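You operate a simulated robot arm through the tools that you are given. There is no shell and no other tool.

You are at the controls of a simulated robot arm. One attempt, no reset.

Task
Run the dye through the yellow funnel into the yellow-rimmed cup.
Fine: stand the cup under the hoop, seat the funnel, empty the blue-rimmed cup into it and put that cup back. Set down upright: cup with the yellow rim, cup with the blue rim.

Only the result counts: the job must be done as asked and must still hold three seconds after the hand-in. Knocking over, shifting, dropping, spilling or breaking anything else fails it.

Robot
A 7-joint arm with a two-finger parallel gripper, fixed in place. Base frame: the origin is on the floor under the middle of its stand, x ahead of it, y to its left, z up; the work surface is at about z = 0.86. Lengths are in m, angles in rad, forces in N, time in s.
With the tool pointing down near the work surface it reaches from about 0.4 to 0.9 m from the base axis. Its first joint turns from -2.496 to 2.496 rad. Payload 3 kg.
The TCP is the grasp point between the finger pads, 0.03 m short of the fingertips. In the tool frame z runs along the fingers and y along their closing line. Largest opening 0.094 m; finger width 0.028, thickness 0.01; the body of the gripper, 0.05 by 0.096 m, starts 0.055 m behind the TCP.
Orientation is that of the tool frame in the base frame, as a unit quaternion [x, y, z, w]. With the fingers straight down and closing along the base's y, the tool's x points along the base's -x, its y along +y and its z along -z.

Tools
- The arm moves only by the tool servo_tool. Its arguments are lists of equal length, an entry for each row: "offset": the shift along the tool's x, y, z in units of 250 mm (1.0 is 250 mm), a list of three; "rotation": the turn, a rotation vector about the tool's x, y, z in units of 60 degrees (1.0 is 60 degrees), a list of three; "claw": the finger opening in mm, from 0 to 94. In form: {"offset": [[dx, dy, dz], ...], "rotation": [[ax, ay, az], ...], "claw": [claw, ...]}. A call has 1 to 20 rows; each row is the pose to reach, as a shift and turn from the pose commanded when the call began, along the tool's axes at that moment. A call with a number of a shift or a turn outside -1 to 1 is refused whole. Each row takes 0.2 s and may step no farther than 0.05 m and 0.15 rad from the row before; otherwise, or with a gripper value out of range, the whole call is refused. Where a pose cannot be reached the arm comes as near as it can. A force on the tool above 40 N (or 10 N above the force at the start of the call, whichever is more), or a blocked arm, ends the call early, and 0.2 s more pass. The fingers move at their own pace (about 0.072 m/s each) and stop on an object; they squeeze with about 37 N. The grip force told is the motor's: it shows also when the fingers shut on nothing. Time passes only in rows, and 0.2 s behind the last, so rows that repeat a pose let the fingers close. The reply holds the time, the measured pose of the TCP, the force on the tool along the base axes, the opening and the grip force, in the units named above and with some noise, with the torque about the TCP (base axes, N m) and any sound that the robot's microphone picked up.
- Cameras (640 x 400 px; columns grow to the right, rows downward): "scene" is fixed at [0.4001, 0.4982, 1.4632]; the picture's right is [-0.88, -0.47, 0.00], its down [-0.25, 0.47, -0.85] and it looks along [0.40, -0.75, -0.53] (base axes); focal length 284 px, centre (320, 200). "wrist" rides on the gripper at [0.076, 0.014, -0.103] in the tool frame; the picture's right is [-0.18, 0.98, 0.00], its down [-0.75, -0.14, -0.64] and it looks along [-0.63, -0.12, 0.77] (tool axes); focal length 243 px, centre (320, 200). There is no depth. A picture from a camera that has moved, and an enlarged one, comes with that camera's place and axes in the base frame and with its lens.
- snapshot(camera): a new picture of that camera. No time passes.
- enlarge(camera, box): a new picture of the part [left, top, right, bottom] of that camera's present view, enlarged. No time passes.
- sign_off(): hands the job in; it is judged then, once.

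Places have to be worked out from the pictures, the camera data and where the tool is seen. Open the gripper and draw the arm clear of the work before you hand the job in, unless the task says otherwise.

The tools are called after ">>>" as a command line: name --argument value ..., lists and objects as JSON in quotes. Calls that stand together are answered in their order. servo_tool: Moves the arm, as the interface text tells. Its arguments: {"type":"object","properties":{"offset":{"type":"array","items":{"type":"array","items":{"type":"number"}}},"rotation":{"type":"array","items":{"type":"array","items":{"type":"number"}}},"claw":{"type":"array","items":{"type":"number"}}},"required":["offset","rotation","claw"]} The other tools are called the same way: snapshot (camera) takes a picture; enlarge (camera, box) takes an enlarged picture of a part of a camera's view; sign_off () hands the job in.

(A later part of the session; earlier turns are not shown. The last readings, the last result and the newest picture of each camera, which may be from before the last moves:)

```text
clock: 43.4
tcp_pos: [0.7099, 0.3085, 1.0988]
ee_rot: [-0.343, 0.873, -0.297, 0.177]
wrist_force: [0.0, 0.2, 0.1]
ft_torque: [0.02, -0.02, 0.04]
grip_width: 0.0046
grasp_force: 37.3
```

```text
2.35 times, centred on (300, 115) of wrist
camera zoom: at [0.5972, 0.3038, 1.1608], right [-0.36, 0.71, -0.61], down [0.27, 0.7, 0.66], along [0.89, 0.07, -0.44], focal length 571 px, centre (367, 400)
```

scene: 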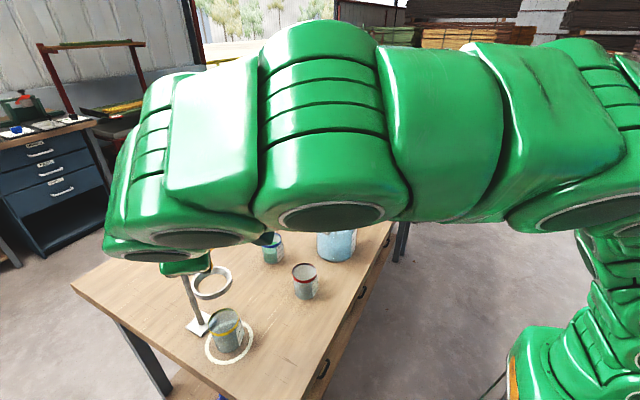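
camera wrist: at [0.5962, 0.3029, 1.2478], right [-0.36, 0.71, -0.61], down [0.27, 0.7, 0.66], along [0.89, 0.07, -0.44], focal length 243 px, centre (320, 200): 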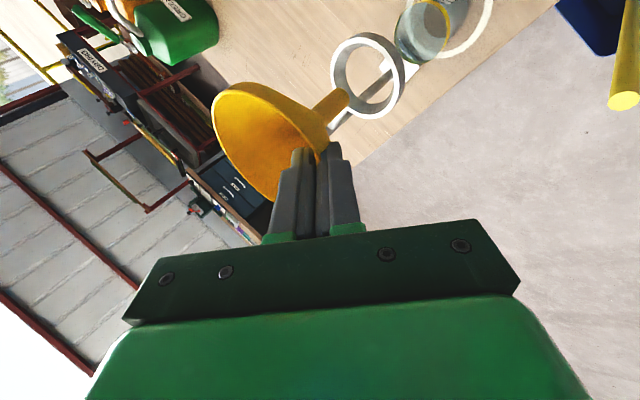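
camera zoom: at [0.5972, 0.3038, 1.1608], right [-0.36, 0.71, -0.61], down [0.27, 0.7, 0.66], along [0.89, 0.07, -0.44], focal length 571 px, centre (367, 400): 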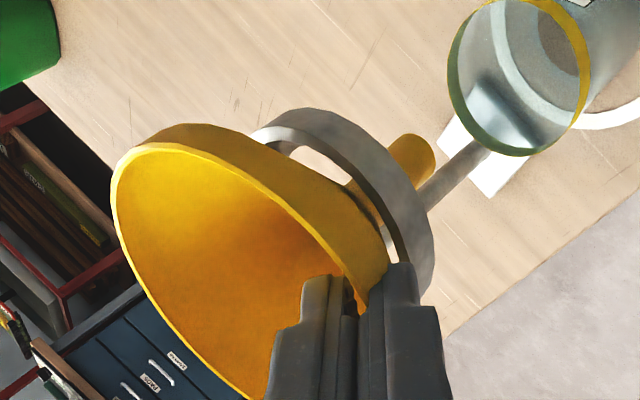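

No contact yet; continuing down in 2 mm steps.

>>> servo_tool --offset '[[0.0008, 0.0051, 0.0061], [0.0017, 0.0102, 0.0122], [0.0025, 0.0153, 0.0183], [0.0025, 0.0153, 0.0183]]' --rotation '[[0, 0, 0], [0, 0, 0], [0, 0, 0], [0, 0, 0]]' --claw '[0, 0, 0, 0]'

>>> enlarge --camera "wrist" --box '[200, 30, 400, 200]'

```text
clock: 44.4
tcp_pos: [0.7102, 0.3079, 1.0929]
ee_rot: [-0.342, 0.874, -0.296, 0.177]
wrist_force: [-0.6, -2.4, 4.1]
ft_torque: [-0.19, -0.15, -0.11]
grip_width: 0.0043
grasp_force: 37.1
```

```text
2.35 times, centred on (300, 115) of wrist
camera zoom: at [0.5977, 0.3035, 1.1548], right [-0.36, 0.71, -0.61], down [0.27, 0.7, 0.66], along [0.89, 0.07, -0.44], focal length 571 px, centre (367, 400)
```

zoom: 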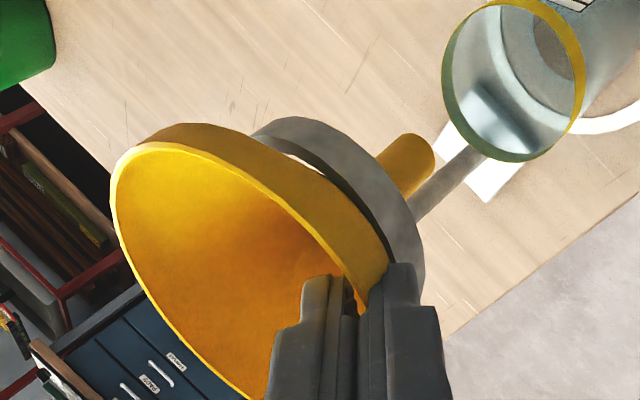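

Contact: 4 N upward through the hoop's centre, so the cone is seated in the hoop. Releasing the pinch gradually.

>>> servo_tool --offset '[[0, 0, 0], [0, 0, 0], [0, 0, 0], [0, 0, 0], [0, 0, 0], [0, 0, 0]]' --rotation '[[0, 0, 0], [0, 0, 0], [0, 0, 0], [0, 0, 0], [0, 0, 0], [0, 0, 0]]' --claw '[7, 10, 15, 22, 30, 36]'

>>> enlarge --camera "wrist" --box '[200, 30, 400, 200]'

```text
clock: 45.8
tcp_pos: [0.7104, 0.308, 1.0928]
ee_rot: [-0.344, 0.873, -0.297, 0.176]
wrist_force: [-0.1, 0.2, 0.3]
ft_torque: [0.0, -0.01, -0.01]
grip_width: 0.0363
grasp_force: 0.0
```

```text
2.35 times, centred on (300, 115) of wrist
camera zoom: at [0.5977, 0.3036, 1.1546], right [-0.36, 0.71, -0.61], down [0.27, 0.7, 0.66], along [0.89, 0.07, -0.44], focal length 571 px, centre (367, 400)
```

zoom: 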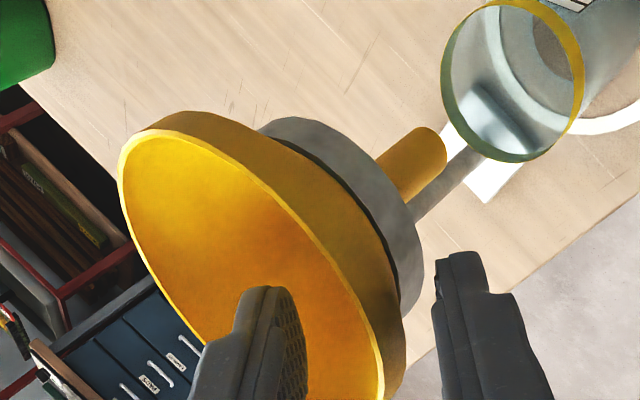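

The funnel dropped into its seat and stays in the hoop. Retreating along the finger direction.

>>> servo_tool --offset '[[0, 0, -0.06], [0, 0, -0.14], [0, 0, -0.24], [0, 0, -0.36], [0, 0, -0.36]]' --rotation '[[0, 0, 0], [0, 0, 0], [0, 0, 0], [0, 0, 0], [0, 0, 0]]' --claw '[36, 36, 36, 36, 36]'

>>> snapshot --camera "wrist"

>>> snapshot --camera "scene"

```text
clock: 47.0
tcp_pos: [0.6626, 0.3451, 1.1609]
ee_rot: [-0.343, 0.874, -0.296, 0.177]
wrist_force: [-0.2, -0.4, 0.0]
ft_torque: [-0.02, 0.02, -0.01]
grip_width: 0.0359
grasp_force: 0.1
```

```text
taken
camera wrist: at [0.5512, 0.3403, 1.2237], right [-0.36, 0.71, -0.61], down [0.27, 0.7, 0.66], along [0.89, 0.07, -0.44], focal length 243 px, centre (320, 200)
```

wrist: 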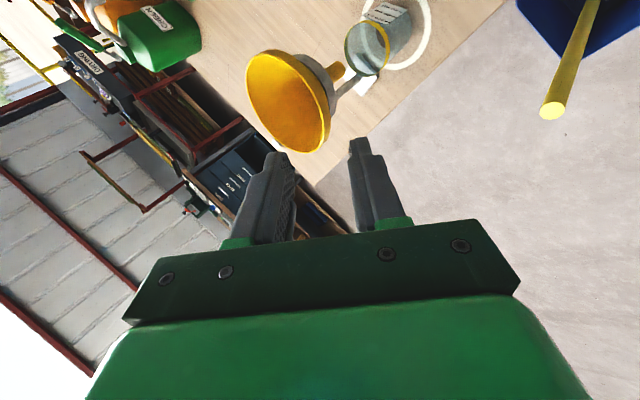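

```text
taken
```

scene: 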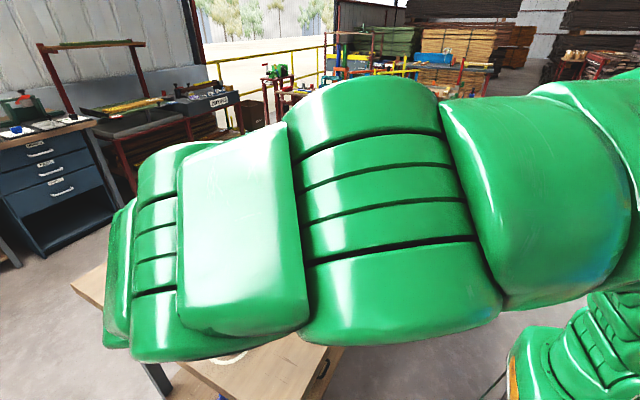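

The funnel sits in the hoop above the yellow cup. Next, the blue cup: first I turn the tool back to vertical, moving clear of the funnel.

>>> servo_tool --offset '[[0.059, -0.0264, 0.014], [0.1179, -0.0527, 0.028], [0.1769, -0.0791, 0.042], [0.2358, -0.1054, 0.056], [0.2948, -0.1318, 0.07], [0.3537, -0.1581, 0.084], [0.4127, -0.1845, 0.098], [0.4716, -0.2108, 0.112], [0.4716, -0.2108, 0.112]]' --rotation '[[-0.074, 0.0439, 0.0854], [-0.148, 0.0879, 0.1708], [-0.222, 0.1318, 0.2562], [-0.296, 0.1757, 0.3416], [-0.37, 0.2196, 0.427], [-0.444, 0.2636, 0.5124], [-0.518, 0.3075, 0.5978], [-0.592, 0.3514, 0.6832], [-0.592, 0.3514, 0.6832]]' --claw '[40, 50, 60, 70, 80, 90, 94, 94, 94]'

>>> snapshot --camera "wrist"

>>> snapshot --camera "scene"

```text
clock: 49.0
tcp_pos: [0.622, 0.2195, 1.1612]
ee_rot: [0.0, 1.0, 0.0, 0.0]
wrist_force: [0.0, 0.2, -0.3]
ft_torque: [0.01, 0.02, -0.01]
grip_width: 0.094
grasp_force: 0.0
```

```text
taken
camera wrist: at [0.5467, 0.2342, 1.2642], right [0.18, 0.98, 0.0], down [0.75, -0.14, 0.64], along [0.63, -0.12, -0.77], focal length 243 px, centre (320, 200)
```

wrist: 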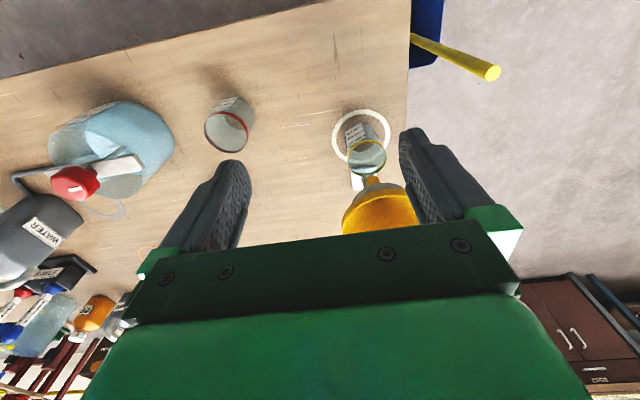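

```text
taken
```

scene: 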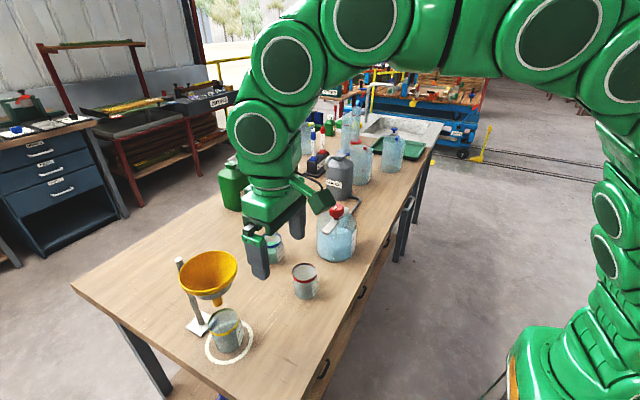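

The scene camera sees the seated funnel now. Enlarging to check its seating and attitude.

>>> enlarge --camera "scene" --box '[160, 230, 260, 370]'

>>> enlarge --camera "scene" --box '[230, 210, 340, 310]'

```text
2.86 times, centred on (210, 300) of scene
camera zoom: at [0.4001, 0.4982, 1.4632], right [-0.88, -0.47, 0.0], down [-0.25, 0.47, -0.85], along [0.4, -0.75, -0.53], focal length 810 px, centre (634, -86)
```

zoom: 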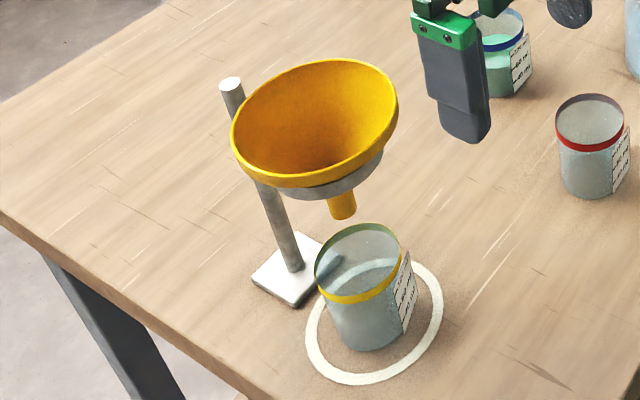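

```text
4.00 times, centred on (285, 260) of scene
camera zoom: at [0.4001, 0.4982, 1.4632], right [-0.88, -0.47, 0.0], down [-0.25, 0.47, -0.85], along [0.4, -0.75, -0.53], focal length 1134 px, centre (460, -40)
```

zoom: 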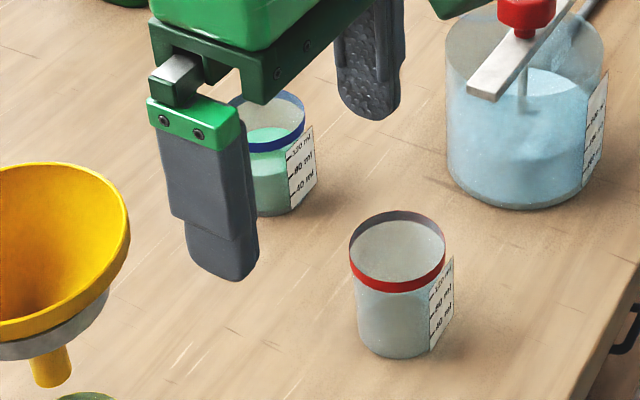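

Funnel rim is level at (0.750, 0.270, ≈1.087) with the stem end at (0.750, 0.270, ≈0.99), directly over the yellow cup. Now I move to a pre-grasp for the blue cup (azimuth −45°, 60° tilt) 12 cm back along the approach.

>>> servo_tool --offset '[[-0.0423, -0.0468, 0.0637], [-0.0847, -0.0937, 0.1273], [-0.127, -0.1405, 0.191], [-0.1693, -0.1873, 0.2547], [-0.2117, -0.2342, 0.3183], [-0.254, -0.281, 0.382], [-0.2963, -0.3278, 0.4457], [-0.3387, -0.3747, 0.5093], [-0.381, -0.4215, 0.573], [-0.4233, -0.4683, 0.6367], [-0.4657, -0.5152, 0.7003], [-0.508, -0.562, 0.764], [-0.508, -0.562, 0.764]]' --rotation '[[0.0327, -0.0789, 0.0566], [0.0653, -0.1578, 0.1132], [0.098, -0.2366, 0.1697], [0.1307, -0.3155, 0.2263], [0.1633, -0.3944, 0.2829], [0.196, -0.4733, 0.3395], [0.2287, -0.5521, 0.396], [0.2613, -0.631, 0.4526], [0.294, -0.7099, 0.5092], [0.3267, -0.7888, 0.5658], [0.3593, -0.8676, 0.6223], [0.392, -0.9465, 0.6789], [0.392, -0.9465, 0.6789]]' --claw '[94, 94, 94, 94, 94, 94, 94, 94, 94, 94, 94, 94, 94]'

>>> snapshot --camera "wrist"

>>> snapshot --camera "scene"

```text
clock: 51.8
tcp_pos: [0.7484, 0.0779, 0.9712]
ee_rot: [0.33, 0.8, -0.189, 0.463]
wrist_force: [-0.8, -0.4, 0.3]
ft_torque: [0.03, 0.01, 0.01]
grip_width: 0.0939
grasp_force: 0.1
```

```text
taken
camera wrist: at [0.6698, 0.1773, 0.9571], right [0.76, 0.63, 0.16], down [-0.23, 0.03, 0.97], along [0.61, -0.78, 0.16], focal length 243 px, centre (320, 200)
```

wrist: 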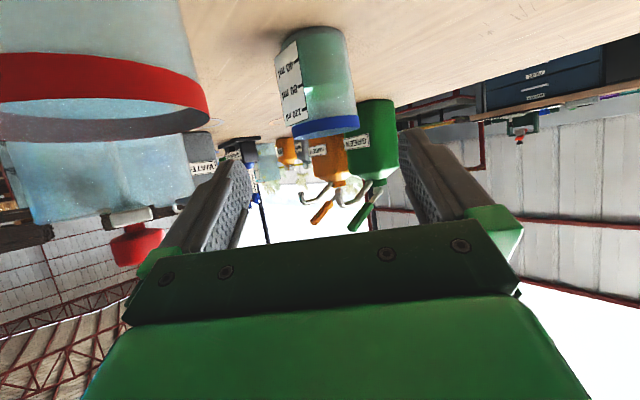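

```text
taken
```

scene: 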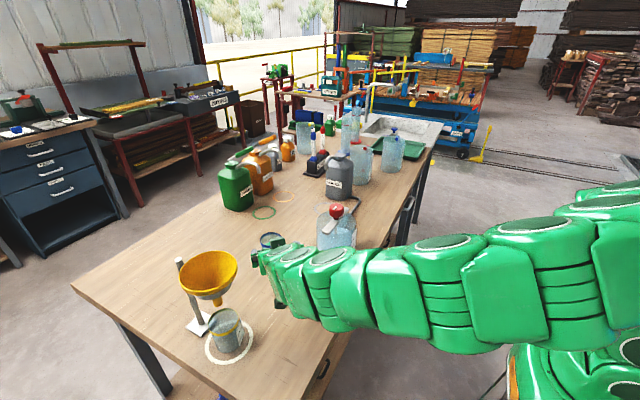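

The blue cup is between the fingers ahead, and the red cup is clear on the left. Enlarging to refine the blue cup's position.

>>> enlarge --camera "wrist" --box '[220, 10, 430, 170]'

>>> enlarge --camera "scene" --box '[230, 210, 360, 320]'

```text
2.50 times, centred on (325, 90) of wrist
camera zoom: at [0.6698, 0.1773, 0.9571], right [0.76, 0.63, 0.16], down [-0.23, 0.03, 0.97], along [0.61, -0.78, 0.16], focal length 606 px, centre (308, 475)
```

zoom: 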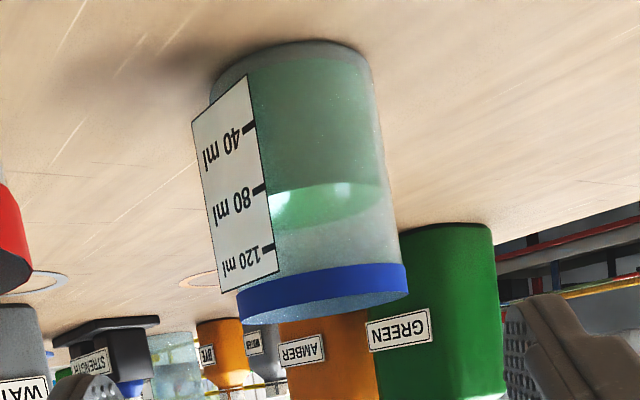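

```text
3.64 times, centred on (295, 265) of scene
camera zoom: at [0.4001, 0.4982, 1.4632], right [-0.88, -0.47, 0.0], down [-0.25, 0.47, -0.85], along [0.4, -0.75, -0.53], focal length 1031 px, centre (411, -36)
```

zoom: 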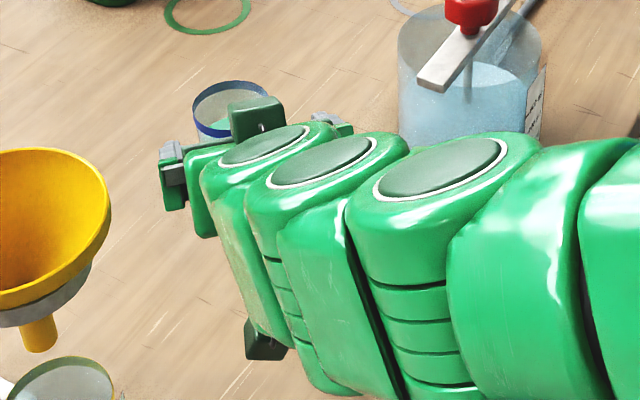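

The dye level is just above the 80 ml mark; the cup axis is ≈ (0.818, 0.0125), within 3 mm of the approach line. Advancing ~11.7 cm so the fingers straddle the cup.

>>> servo_tool --offset '[[0.0015, 0.002, 0.09], [0.003, 0.004, 0.18], [0.0045, 0.006, 0.27], [0.0075, 0.008, 0.37], [0.0104, 0.008, 0.47], [0.0104, 0.008, 0.47]]' --rotation '[[0, 0, 0], [0, 0, 0], [0, 0, 0], [0, 0, 0], [0, 0, 0], [0, 0, 0]]' --claw '[94, 94, 94, 94, 94, 94]'

>>> snapshot --camera "wrist"

>>> enlarge --camera "scene" --box '[230, 210, 360, 320]'

```text
clock: 53.2
tcp_pos: [0.8198, 0.0084, 0.9089]
ee_rot: [0.331, 0.8, -0.191, 0.462]
wrist_force: [1.1, -0.1, 0.6]
ft_torque: [0.01, -0.01, 0.01]
grip_width: 0.0941
grasp_force: 0.1
```

```text
taken
camera wrist: at [0.7414, 0.1084, 0.8951], right [0.76, 0.63, 0.16], down [-0.23, 0.03, 0.97], along [0.61, -0.78, 0.16], focal length 243 px, centre (320, 200)
```

wrist: 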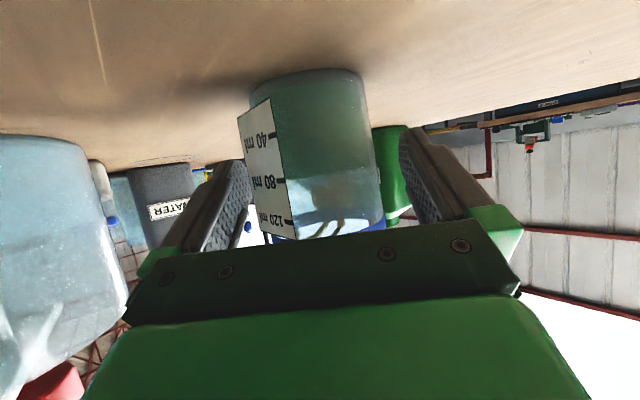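

```text
3.64 times, centred on (295, 265) of scene
camera zoom: at [0.4001, 0.4982, 1.4632], right [-0.88, -0.47, 0.0], down [-0.25, 0.47, -0.85], along [0.4, -0.75, -0.53], focal length 1031 px, centre (411, -36)
```

zoom: 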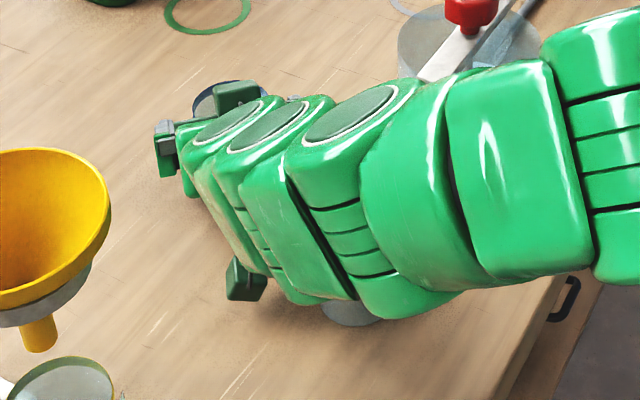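

The cup is centred between the fingers, perhaps a bit deep, so I back off 3 mm and close to grip it.

>>> servo_tool --offset '[[0.006, 0, -0.0104], [0.006, 0, -0.0104], [0.006, 0, -0.0104], [0.006, 0, -0.0104], [0.006, 0, -0.0104], [0.006, 0, -0.0104]]' --rotation '[[0, 0, 0], [0, 0, 0], [0, 0, 0], [0, 0, 0], [0, 0, 0], [0, 0, 0]]' --claw '[90, 76, 66, 58, 52, 50]'

>>> snapshot --camera "wrist"

```text
clock: 54.6
tcp_pos: [0.8177, 0.0108, 0.9091]
ee_rot: [0.331, 0.8, -0.19, 0.462]
wrist_force: [-0.3, 1.1, 0.3]
ft_torque: [-0.01, -0.02, -0.02]
grip_width: 0.0624
grasp_force: 36.9
```

```text
taken
camera wrist: at [0.7387, 0.1108, 0.8957], right [0.76, 0.63, 0.16], down [-0.23, 0.03, 0.97], along [0.61, -0.78, 0.16], focal length 243 px, centre (320, 200)
```

wrist: 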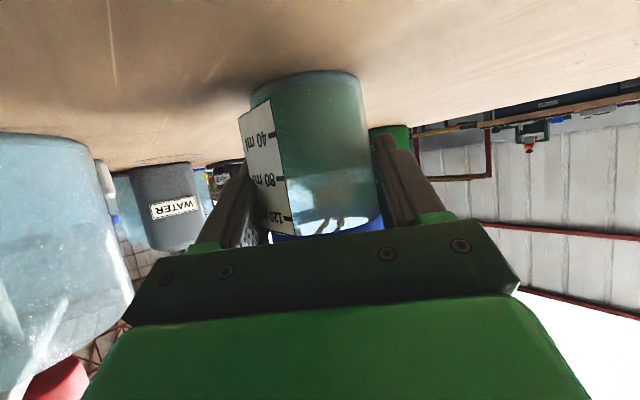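

Grip closed at 62 mm — the left finger rests on the label's edge, which is about 8° off antipodal and within friction. Test lift of 8 mm, then check.

>>> servo_tool --offset '[[-0.0069, 0, -0.004], [-0.0139, 0, -0.008], [-0.0208, 0, -0.012], [-0.0277, 0, -0.016], [-0.0277, 0, -0.016]]' --rotation '[[0, 0, 0], [0, 0, 0], [0, 0, 0], [0, 0, 0], [0, 0, 0]]' --claw '[50, 50, 50, 50, 50]'

>>> snapshot --camera "wrist"

>>> enlarge --camera "scene" --box '[230, 210, 360, 320]'

```text
clock: 55.8
tcp_pos: [0.8182, 0.01, 0.9176]
ee_rot: [0.331, 0.8, -0.19, 0.462]
wrist_force: [0.3, 0.4, -1.3]
ft_torque: [0.01, 0.02, 0.01]
grip_width: 0.0626
grasp_force: 36.9
```

```text
taken
camera wrist: at [0.7396, 0.1108, 0.9038], right [0.76, 0.63, 0.16], down [-0.23, 0.03, 0.97], along [0.61, -0.78, 0.16], focal length 243 px, centre (320, 200)
```

wrist: 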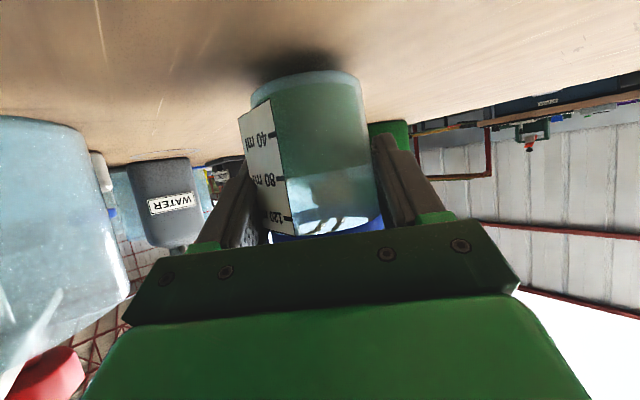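

```text
3.64 times, centred on (295, 265) of scene
camera zoom: at [0.4001, 0.4982, 1.4632], right [-0.88, -0.47, 0.0], down [-0.25, 0.47, -0.85], along [0.4, -0.75, -0.53], focal length 1031 px, centre (411, -36)
```

zoom: 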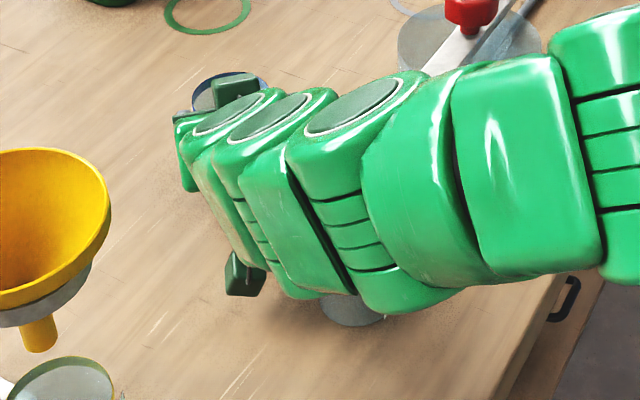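

The cup came up cleanly with the hand. Now a slow straight lift of about 25 cm, with gentle acceleration so the dye doesn't slosh.

>>> servo_tool --offset '[[-0.0173, 0, -0.01], [-0.052, 0, -0.03], [-0.1039, 0, -0.06], [-0.1663, 0, -0.096], [-0.2286, 0, -0.132], [-0.291, 0, -0.168], [-0.3533, 0, -0.204], [-0.4157, 0, -0.24], [-0.478, 0, -0.276], [-0.5404, 0, -0.312], [-0.6027, 0, -0.348], [-0.6651, 0, -0.384], [-0.7274, 0, -0.42], [-0.7794, 0, -0.45], [-0.8175, 0, -0.472], [-0.8418, 0, -0.486], [-0.8556, 0, -0.494], [-0.8556, 0, -0.494]]' --rotation '[[0, 0, 0], [0, 0, 0], [0, 0, 0], [0, 0, 0], [0, 0, 0], [0, 0, 0], [0, 0, 0], [0, 0, 0], [0, 0, 0], [0, 0, 0], [0, 0, 0], [0, 0, 0], [0, 0, 0], [0, 0, 0], [0, 0, 0], [0, 0, 0], [0, 0, 0], [0, 0, 0]]' --claw '[50, 50, 50, 50, 50, 50, 50, 50, 50, 50, 50, 50, 50, 50, 50, 50, 50, 50]'

>>> snapshot --camera "wrist"

>>> snapshot --camera "scene"

```text
clock: 59.6
tcp_pos: [0.8198, 0.0111, 1.1638]
ee_rot: [0.332, 0.8, -0.191, 0.462]
wrist_force: [-0.7, -0.3, -1.1]
ft_torque: [0.02, -0.01, 0.01]
grip_width: 0.0628
grasp_force: 36.8
```

```text
taken
camera wrist: at [0.7396, 0.1103, 1.1502], right [0.76, 0.63, 0.16], down [-0.23, 0.03, 0.97], along [0.61, -0.78, 0.16], focal length 243 px, centre (320, 200)
```

wrist: 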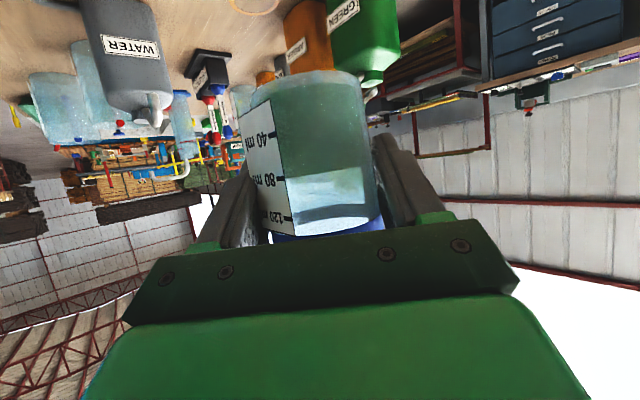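

```text
taken
```

scene: 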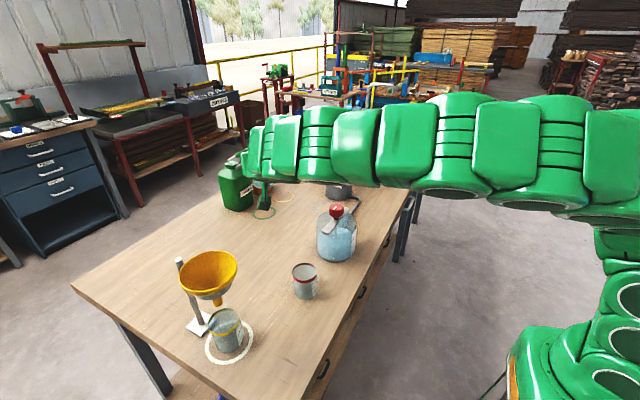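

Cup held firmly, dye level steady. Now I carry it slowly to a pre-pour pose beside the funnel — TCP (0.73, 0.20, 1.164), yawing 45° so the hand is on the robot side.

>>> servo_tool --offset '[[0.0059, 0.0042, -0.0102], [0.0197, 0.014, -0.0341], [0.0414, 0.0294, -0.0717], [0.069, 0.0491, -0.1195], [0.0986, 0.0701, -0.1707], [0.1281, 0.0911, -0.2219], [0.1577, 0.1121, -0.2731], [0.1872, 0.1331, -0.3243], [0.2168, 0.1542, -0.3755], [0.2464, 0.1752, -0.4267], [0.2759, 0.1962, -0.4779], [0.3055, 0.2172, -0.5291], [0.3331, 0.2369, -0.5769], [0.3587, 0.2551, -0.6213], [0.3784, 0.2691, -0.6554], [0.3903, 0.2775, -0.6759], [0.3942, 0.2803, -0.6827], [0.3942, 0.2803, -0.6827]]' --rotation '[[-0.0097, 0, -0.0056], [-0.0325, 0, -0.0188], [-0.0682, 0, -0.0394], [-0.1137, 0, -0.0656], [-0.1624, 0, -0.0938], [-0.2111, 0, -0.1219], [-0.2598, 0, -0.15], [-0.3085, 0, -0.1781], [-0.3572, 0, -0.2063], [-0.4059, 0, -0.2344], [-0.4547, 0, -0.2625], [-0.5034, 0, -0.2906], [-0.5488, 0, -0.3169], [-0.591, 0, -0.3413], [-0.6235, 0, -0.36], [-0.643, 0, -0.3713], [-0.6495, 0, -0.375], [-0.6495, 0, -0.375]]' --claw '[50, 50, 50, 50, 50, 50, 50, 50, 50, 50, 50, 50, 50, 50, 50, 50, 50, 50]'

>>> snapshot --camera "wrist"

>>> snapshot --camera "scene"

```text
clock: 63.4
tcp_pos: [0.7272, 0.2, 1.1638]
ee_rot: [-0.001, 0.866, 0.001, 0.499]
wrist_force: [0.3, 0.9, -1.5]
ft_torque: [0.0, 0.0, 0.01]
grip_width: 0.0627
grasp_force: 37.9
```

```text
taken
camera wrist: at [0.6021, 0.214, 1.1503], right [0.09, 0.98, 0.16], down [-0.18, -0.14, 0.97], along [0.98, -0.12, 0.16], focal length 243 px, centre (320, 200)
```

wrist: 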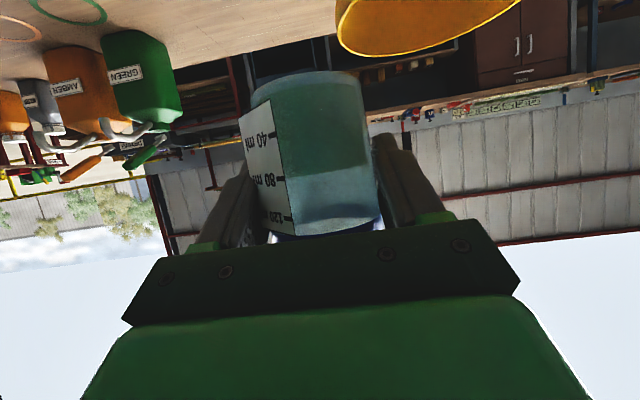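

```text
taken
```

scene: 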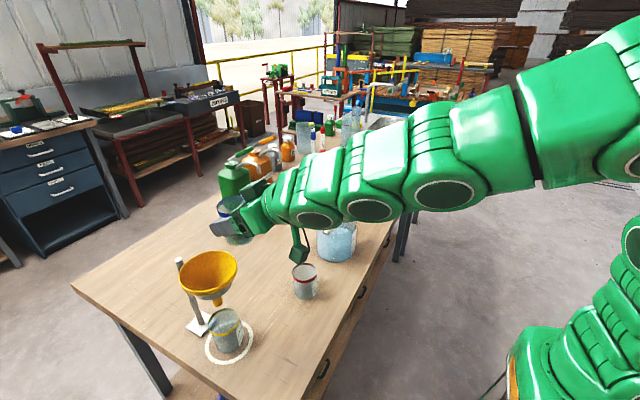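

Pre-pour pose reached with the cup level. Now I roll the hand toward +y to 48° (just before the dye reaches the lip) while moving the lip over the funnel.

>>> servo_tool --offset '[[0.0012, 0.0046, 0.0014], [0.0035, 0.0137, 0.0041], [0.0065, 0.0258, 0.0077], [0.01, 0.0395, 0.0118], [0.0135, 0.0532, 0.0159], [0.0169, 0.0669, 0.0199], [0.0204, 0.0806, 0.024], [0.0239, 0.0942, 0.0281], [0.0273, 0.1079, 0.0322], [0.0308, 0.1216, 0.0362], [0.0339, 0.1338, 0.0399], [0.0366, 0.1444, 0.043], [0.0385, 0.152, 0.0453], [0.0385, 0.152, 0.0453]]' --rotation '[[0.012, 0, -0.0208], [0.036, 0, -0.0624], [0.068, 0, -0.1178], [0.104, 0, -0.1801], [0.14, 0, -0.2425], [0.176, 0, -0.3048], [0.212, 0, -0.3672], [0.248, 0, -0.4295], [0.284, 0, -0.4919], [0.32, 0, -0.5542], [0.352, 0, -0.6097], [0.38, 0, -0.6582], [0.4, 0, -0.6928], [0.4, 0, -0.6928]]' --claw '[50, 50, 50, 50, 50, 50, 50, 50, 50, 50, 50, 50, 50, 50]'

>>> snapshot --camera "wrist"

>>> enlarge --camera "scene" --box '[150, 180, 330, 360]'

```text
clock: 66.4
tcp_pos: [0.7337, 0.2377, 1.1499]
ee_rot: [-0.205, 0.791, -0.352, 0.457]
wrist_force: [0.6, 1.2, -0.8]
ft_torque: [0.01, -0.01, -0.03]
grip_width: 0.0626
grasp_force: 37.5
```

```text
taken
camera wrist: at [0.6078, 0.2362, 1.1308], right [0.09, 0.78, -0.62], down [-0.18, 0.63, 0.76], along [0.98, 0.04, 0.2], focal length 243 px, centre (320, 200)
```

wrist: 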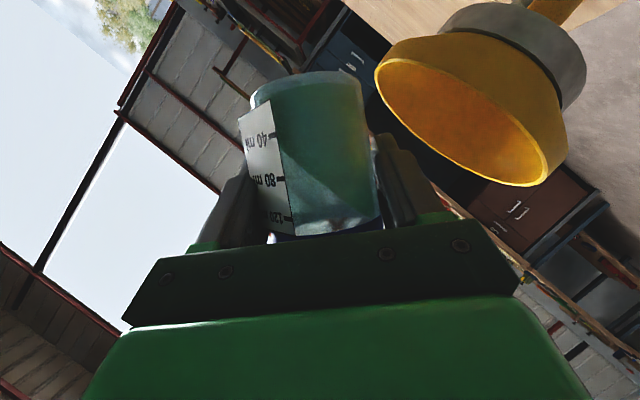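

```text
2.22 times, centred on (240, 270) of scene
camera zoom: at [0.4001, 0.4982, 1.4632], right [-0.88, -0.47, 0.0], down [-0.25, 0.47, -0.85], along [0.4, -0.75, -0.53], focal length 630 px, centre (498, 44)
```

zoom: 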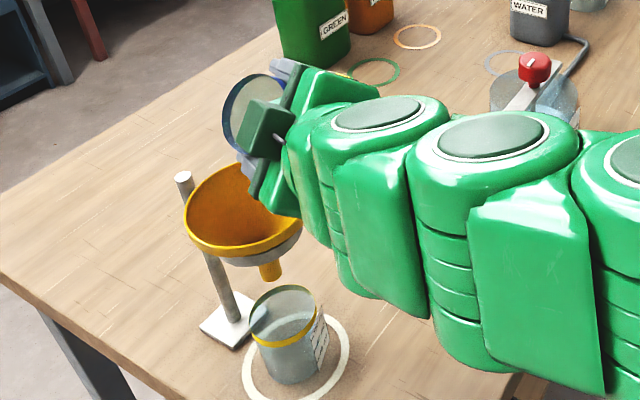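

Cup is tilted 48°, its lip over the funnel's middle (≈(0.73, 0.276)), and the hand is clear of the rim. Continuing the roll slowly to 75° with a short dwell so the dye runs out gently.

>>> servo_tool --offset '[[-0.0015, -0.002, -0.0009], [-0.0031, -0.004, -0.0018], [-0.0046, -0.0059, -0.0027], [-0.0062, -0.0079, -0.0036], [-0.0077, -0.0099, -0.0045], [-0.0093, -0.0119, -0.0054], [-0.0108, -0.0139, -0.0063], [-0.0124, -0.0158, -0.0071], [-0.0139, -0.0178, -0.008], [-0.0155, -0.0198, -0.0089], [-0.017, -0.0218, -0.0098], [-0.0186, -0.0238, -0.0107], [-0.0201, -0.0257, -0.0116], [-0.0217, -0.0277, -0.0125], [-0.0232, -0.0297, -0.0134], [-0.0232, -0.0297, -0.0134], [-0.0232, -0.0297, -0.0134], [-0.0232, -0.0297, -0.0134], [-0.0232, -0.0297, -0.0134]]' --rotation '[[0.015, 0, -0.026], [0.03, 0, -0.052], [0.045, 0, -0.0779], [0.06, 0, -0.1039], [0.075, 0, -0.1299], [0.09, 0, -0.1559], [0.105, 0, -0.1819], [0.12, 0, -0.2078], [0.135, 0, -0.2338], [0.15, 0, -0.2598], [0.165, 0, -0.2858], [0.18, 0, -0.3118], [0.195, 0, -0.3377], [0.21, 0, -0.3637], [0.225, 0, -0.3897], [0.225, 0, -0.3897], [0.225, 0, -0.3897], [0.225, 0, -0.3897], [0.225, 0, -0.3897]]' --claw '[50, 50, 50, 50, 50, 50, 50, 50, 50, 50, 50, 50, 50, 50, 50, 50, 50, 50, 50]'

>>> snapshot --camera "wrist"

>>> enlarge --camera "scene" --box '[150, 180, 330, 360]'

```text
clock: 70.4
tcp_pos: [0.7339, 0.2374, 1.1604]
ee_rot: [-0.304, 0.687, -0.527, 0.397]
wrist_force: [0.0, 0.8, 0.0]
ft_torque: [-0.01, -0.05, 0.02]
grip_width: 0.0625
grasp_force: 36.9
```

```text
taken
camera wrist: at [0.6076, 0.2271, 1.1436], right [0.09, 0.41, -0.91], down [-0.18, 0.9, 0.39], along [0.98, 0.13, 0.16], focal length 243 px, centre (320, 200)
```

wrist: 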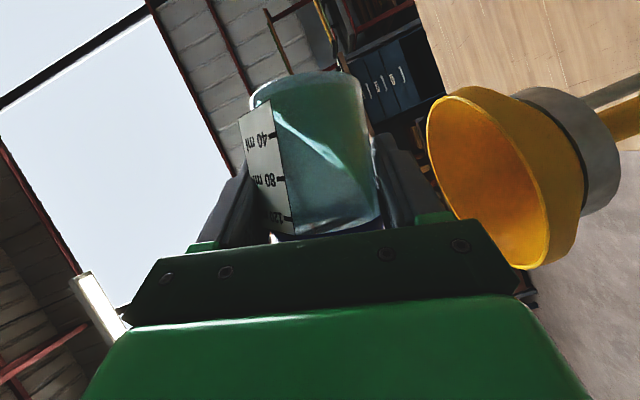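

```text
2.22 times, centred on (240, 270) of scene
camera zoom: at [0.4001, 0.4982, 1.4632], right [-0.88, -0.47, 0.0], down [-0.25, 0.47, -0.85], along [0.4, -0.75, -0.53], focal length 630 px, centre (498, 44)
```

zoom: 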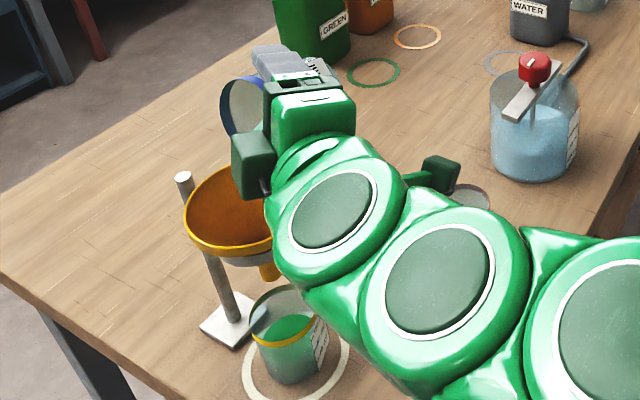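

Dye is flowing — the yellow cup already shows green dye, no spill visible. Continuing the roll to 115° to empty the cup, shifting the lip slightly toward the funnel's centre.

>>> servo_tool --offset '[[-0.002, -0.0009, -0.0012], [-0.004, -0.0019, -0.0023], [-0.006, -0.0028, -0.0035], [-0.008, -0.0037, -0.0047], [-0.01, -0.0047, -0.0058], [-0.012, -0.0056, -0.007], [-0.014, -0.0065, -0.0082], [-0.016, -0.0075, -0.0094], [-0.018, -0.0084, -0.0105], [-0.02, -0.0093, -0.0117], [-0.022, -0.0102, -0.0129], [-0.024, -0.0112, -0.014], [-0.026, -0.0121, -0.0152], [-0.028, -0.013, -0.0164], [-0.03, -0.014, -0.0175], [-0.032, -0.0149, -0.0187], [-0.032, -0.0149, -0.0187], [-0.032, -0.0149, -0.0187], [-0.032, -0.0149, -0.0187], [-0.032, -0.0149, -0.0187]]' --rotation '[[0.0208, 0, -0.0361], [0.0417, 0, -0.0722], [0.0625, 0, -0.1083], [0.0833, 0, -0.1444], [0.1042, 0, -0.1804], [0.125, 0, -0.2165], [0.1458, 0, -0.2526], [0.1667, 0, -0.2887], [0.1875, 0, -0.3248], [0.2083, 0, -0.3609], [0.2291, 0, -0.397], [0.25, 0, -0.4331], [0.2708, 0, -0.4691], [0.2916, 0, -0.5052], [0.3125, 0, -0.5413], [0.3333, 0, -0.5774], [0.3333, 0, -0.5774], [0.3333, 0, -0.5774], [0.3333, 0, -0.5774], [0.3333, 0, -0.5774]]' --claw '[50, 50, 50, 50, 50, 50, 50, 50, 50, 50, 50, 50, 50, 50, 50, 50, 50, 50, 50, 50]'

>>> snapshot --camera "wrist"

>>> enlarge --camera "scene" --box '[150, 180, 330, 360]'

```text
clock: 74.6
tcp_pos: [0.733, 0.2453, 1.1668]
ee_rot: [0.422, -0.465, 0.73, -0.27]
wrist_force: [0.3, -0.2, -1.1]
ft_torque: [0.01, -0.01, 0.01]
grip_width: 0.0621
grasp_force: 36.5
```

```text
taken
camera wrist: at [0.6068, 0.2259, 1.1608], right [0.09, -0.27, -0.96], down [-0.18, 0.94, -0.28], along [0.98, 0.2, 0.04], focal length 243 px, centre (320, 200)
```

wrist: 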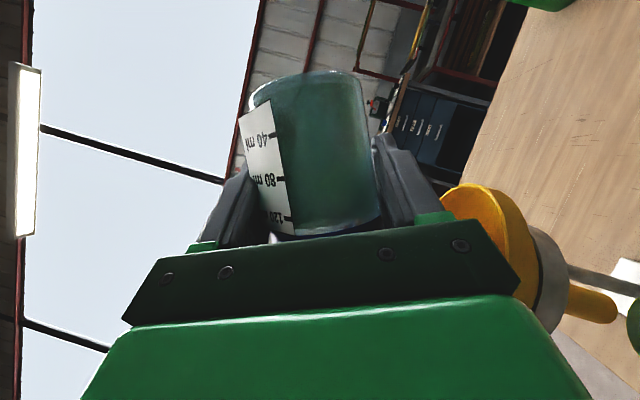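

```text
2.22 times, centred on (240, 270) of scene
camera zoom: at [0.4001, 0.4982, 1.4632], right [-0.88, -0.47, 0.0], down [-0.25, 0.47, -0.85], along [0.4, -0.75, -0.53], focal length 630 px, centre (498, 44)
```

zoom: 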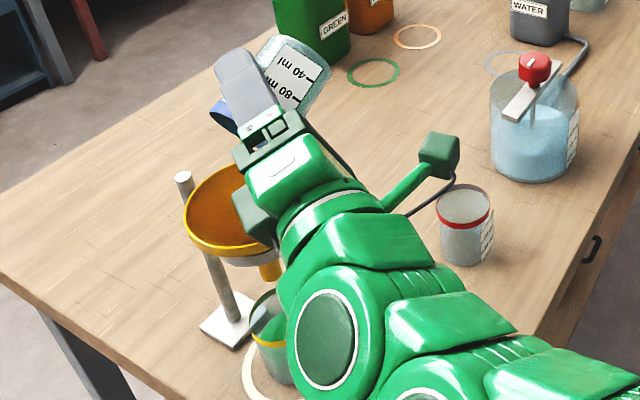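

The cup is now at 115°. Enlarging to see whether any dye is left in it and how the yellow cup is filling.

>>> enlarge --camera "wrist" --box '[230, 60, 410, 250]'

>>> enlarge --camera "scene" --box '[195, 190, 305, 360]'

```text
2.11 times, centred on (320, 155) of wrist
camera zoom: at [0.6068, 0.2259, 1.1608], right [0.09, -0.27, -0.96], down [-0.18, 0.94, -0.28], along [0.98, 0.2, 0.04], focal length 511 px, centre (320, 295)
```

zoom: 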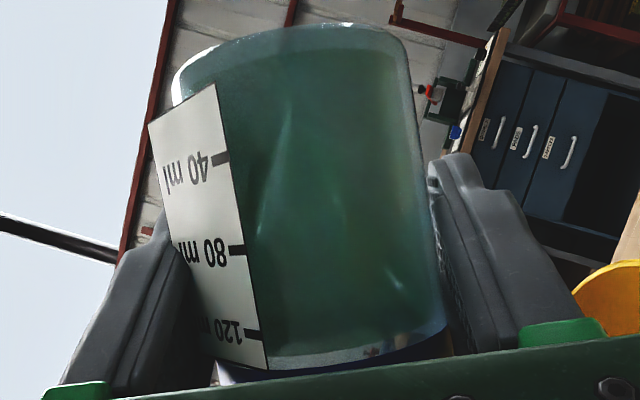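

```text
2.35 times, centred on (250, 275) of scene
camera zoom: at [0.4001, 0.4982, 1.4632], right [-0.88, -0.47, 0.0], down [-0.25, 0.47, -0.85], along [0.4, -0.75, -0.53], focal length 667 px, centre (485, 24)
```

zoom: 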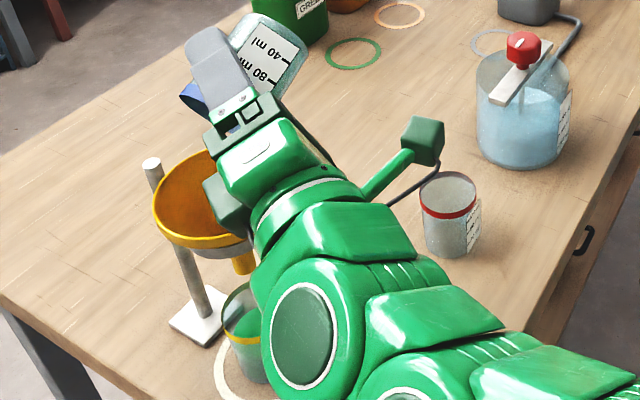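

To be sure the cup empties completely I tilt on to 130° (raising 1.2 cm for clearance) and dwell there a couple of seconds.

>>> servo_tool --offset '[[-0.0002, -0.0134, -0.0002], [-0.0005, -0.0268, -0.0004], [-0.0008, -0.0402, -0.0006], [-0.0012, -0.0536, -0.0008], [-0.0012, -0.0536, -0.0008], [-0.0012, -0.0536, -0.0008], [-0.0012, -0.0536, -0.0008], [-0.0012, -0.0536, -0.0008], [-0.0012, -0.0536, -0.0008], [-0.0012, -0.0536, -0.0008], [-0.0012, -0.0536, -0.0008], [-0.0012, -0.0536, -0.0008], [-0.0012, -0.0536, -0.0008], [-0.0012, -0.0536, -0.0008]]' --rotation '[[0.0312, 0, -0.0541], [0.0625, 0, -0.1083], [0.0938, 0, -0.1624], [0.125, 0, -0.2165], [0.125, 0, -0.2165], [0.125, 0, -0.2165], [0.125, 0, -0.2165], [0.125, 0, -0.2165], [0.125, 0, -0.2165], [0.125, 0, -0.2165], [0.125, 0, -0.2165], [0.125, 0, -0.2165], [0.125, 0, -0.2165], [0.125, 0, -0.2165]]' --claw '[50, 50, 50, 50, 50, 50, 50, 50, 50, 50, 50, 50, 50, 50]'

>>> enlarge --camera "wrist" --box '[230, 60, 410, 250]'

>>> enlarge --camera "scene" --box '[170, 170, 310, 360]'

```text
clock: 77.6
tcp_pos: [0.7332, 0.2507, 1.178]
ee_rot: [0.453, -0.365, 0.785, -0.212]
wrist_force: [0.0, 0.5, -0.7]
ft_torque: [0.0, 0.0, -0.01]
grip_width: 0.0619
grasp_force: 36.9
```

```text
2.11 times, centred on (320, 155) of wrist
camera zoom: at [0.607, 0.2305, 1.1777], right [0.09, -0.51, -0.86], down [-0.18, 0.84, -0.52], along [0.98, 0.2, -0.01], focal length 511 px, centre (320, 295)
```

zoom: 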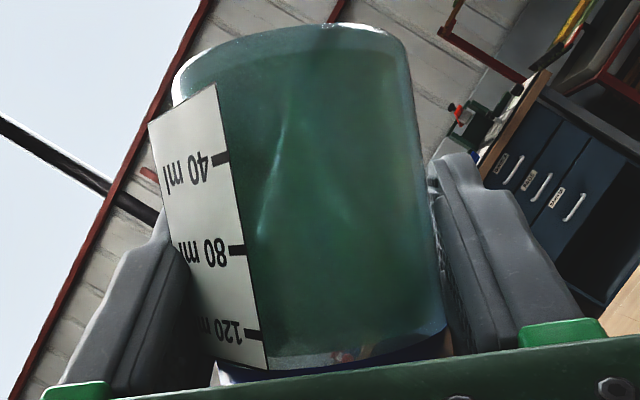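

```text
2.11 times, centred on (240, 265) of scene
camera zoom: at [0.4001, 0.4982, 1.4632], right [-0.88, -0.47, 0.0], down [-0.25, 0.47, -0.85], along [0.4, -0.75, -0.53], focal length 597 px, centre (488, 63)
```

zoom: 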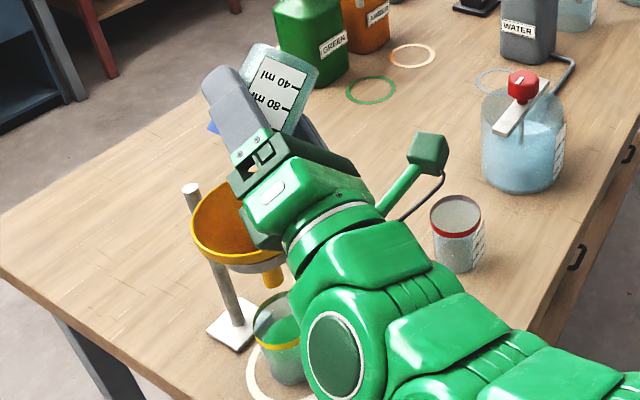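

From the scene view the blue cup is clear of dye, and the yellow cup holds it. I roll the cup back upright over the funnel in two steps so any last drop stays in the funnel.

>>> servo_tool --offset '[[0, 0, 0], [0, 0, 0], [0, 0, 0], [0, 0, 0], [0, 0, 0], [0, 0, 0], [0, 0, 0], [0, 0, 0], [0, 0, 0], [0, 0, 0], [0, 0, 0]]' --rotation '[[-0.0542, 0, 0.0938], [-0.1083, 0, 0.1876], [-0.1625, 0, 0.2815], [-0.2167, 0, 0.3753], [-0.2709, 0, 0.4691], [-0.325, 0, 0.5629], [-0.3792, 0, 0.6567], [-0.4334, 0, 0.7506], [-0.4875, 0, 0.8444], [-0.5417, 0, 0.9382], [-0.5417, 0, 0.9382]]' --claw '[50, 50, 50, 50, 50, 50, 50, 50, 50, 50, 50]'

>>> enlarge --camera "scene" --box '[170, 170, 310, 360]'

>>> snapshot --camera "wrist"

```text
clock: 80.0
tcp_pos: [0.7343, 0.2519, 1.1778]
ee_rot: [-0.268, 0.731, -0.464, 0.423]
wrist_force: [-0.5, 0.0, -0.3]
ft_torque: [0.01, 0.0, 0.0]
grip_width: 0.0621
grasp_force: 37.1
```

```text
2.11 times, centred on (240, 265) of scene
camera zoom: at [0.4001, 0.4982, 1.4632], right [-0.88, -0.47, 0.0], down [-0.25, 0.47, -0.85], along [0.4, -0.75, -0.53], focal length 597 px, centre (488, 63)
```

zoom: 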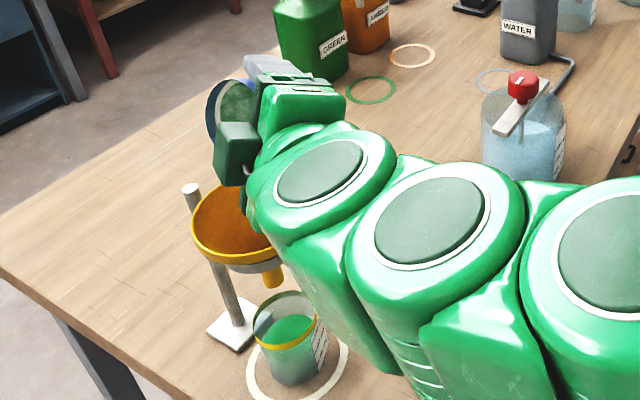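

```text
taken
camera wrist: at [0.6071, 0.2443, 1.1597], right [0.09, 0.56, -0.82], down [-0.18, 0.82, 0.54], along [0.98, 0.1, 0.18], focal length 243 px, centre (320, 200)
```

wrist: 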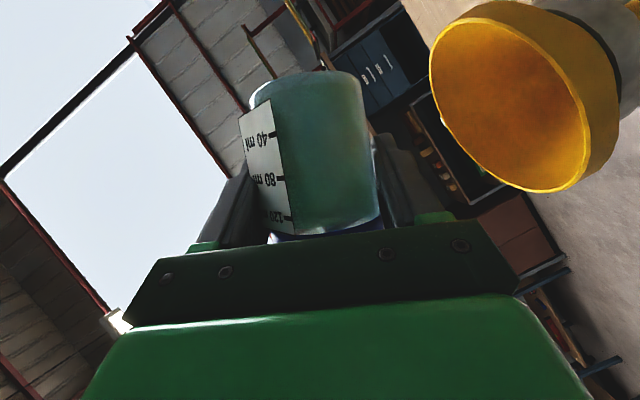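

Let me look into the blue cup's mouth to verify it's empty before returning it.

>>> enlarge --camera "scene" --box '[200, 180, 270, 230]'

>>> enlarge --camera "scene" --box '[200, 240, 270, 360]'

```text
8.00 times, centred on (235, 205) of scene
camera zoom: at [0.4001, 0.4982, 1.4632], right [-0.88, -0.47, 0.0], down [-0.25, 0.47, -0.85], along [0.4, -0.75, -0.53], focal length 2268 px, centre (1000, 160)
```

zoom: 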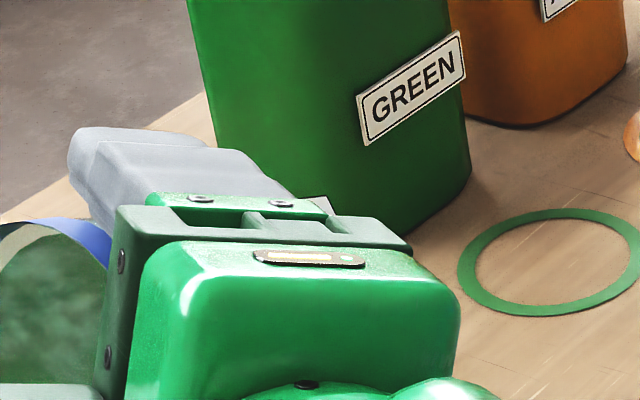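

```text
3.33 times, centred on (235, 300) of scene
camera zoom: at [0.4001, 0.4982, 1.4632], right [-0.88, -0.47, 0.0], down [-0.25, 0.47, -0.85], along [0.4, -0.75, -0.53], focal length 945 px, centre (603, -133)
```

zoom: 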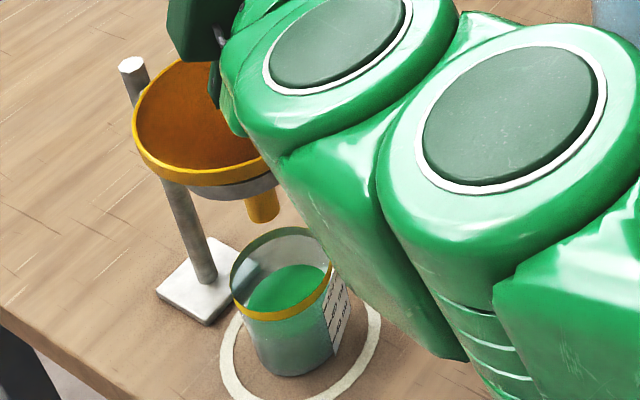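

>>> enlarge --camera "scene" --box '[205, 200, 245, 235]'

>>> enlarge --camera "wrist" --box '[225, 50, 405, 250]'

```text
11.43 times, centred on (225, 218) of scene
camera zoom: at [0.4001, 0.4982, 1.4632], right [-0.88, -0.47, 0.0], down [-0.25, 0.47, -0.85], along [0.4, -0.75, -0.53], focal length 3240 px, centre (1406, 0)
```

zoom: 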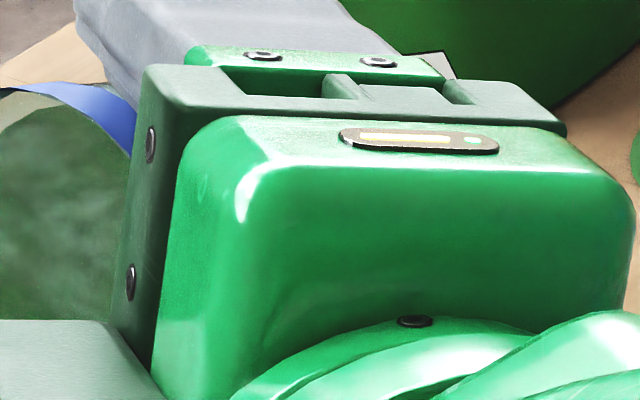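

```text
2.00 times, centred on (315, 150) of wrist
camera zoom: at [0.6071, 0.2443, 1.1597], right [0.09, 0.56, -0.82], down [-0.18, 0.82, 0.54], along [0.98, 0.1, 0.18], focal length 485 px, centre (330, 300)
```

zoom: 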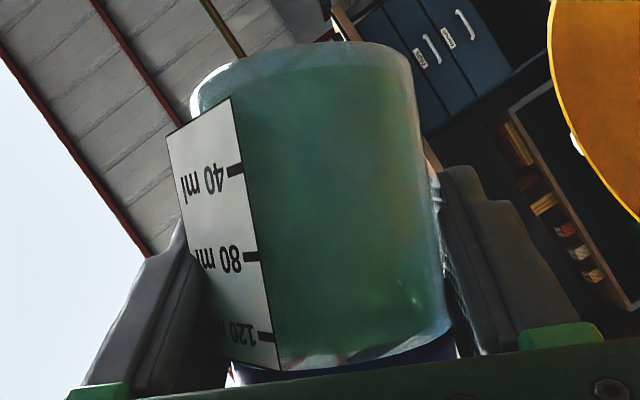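

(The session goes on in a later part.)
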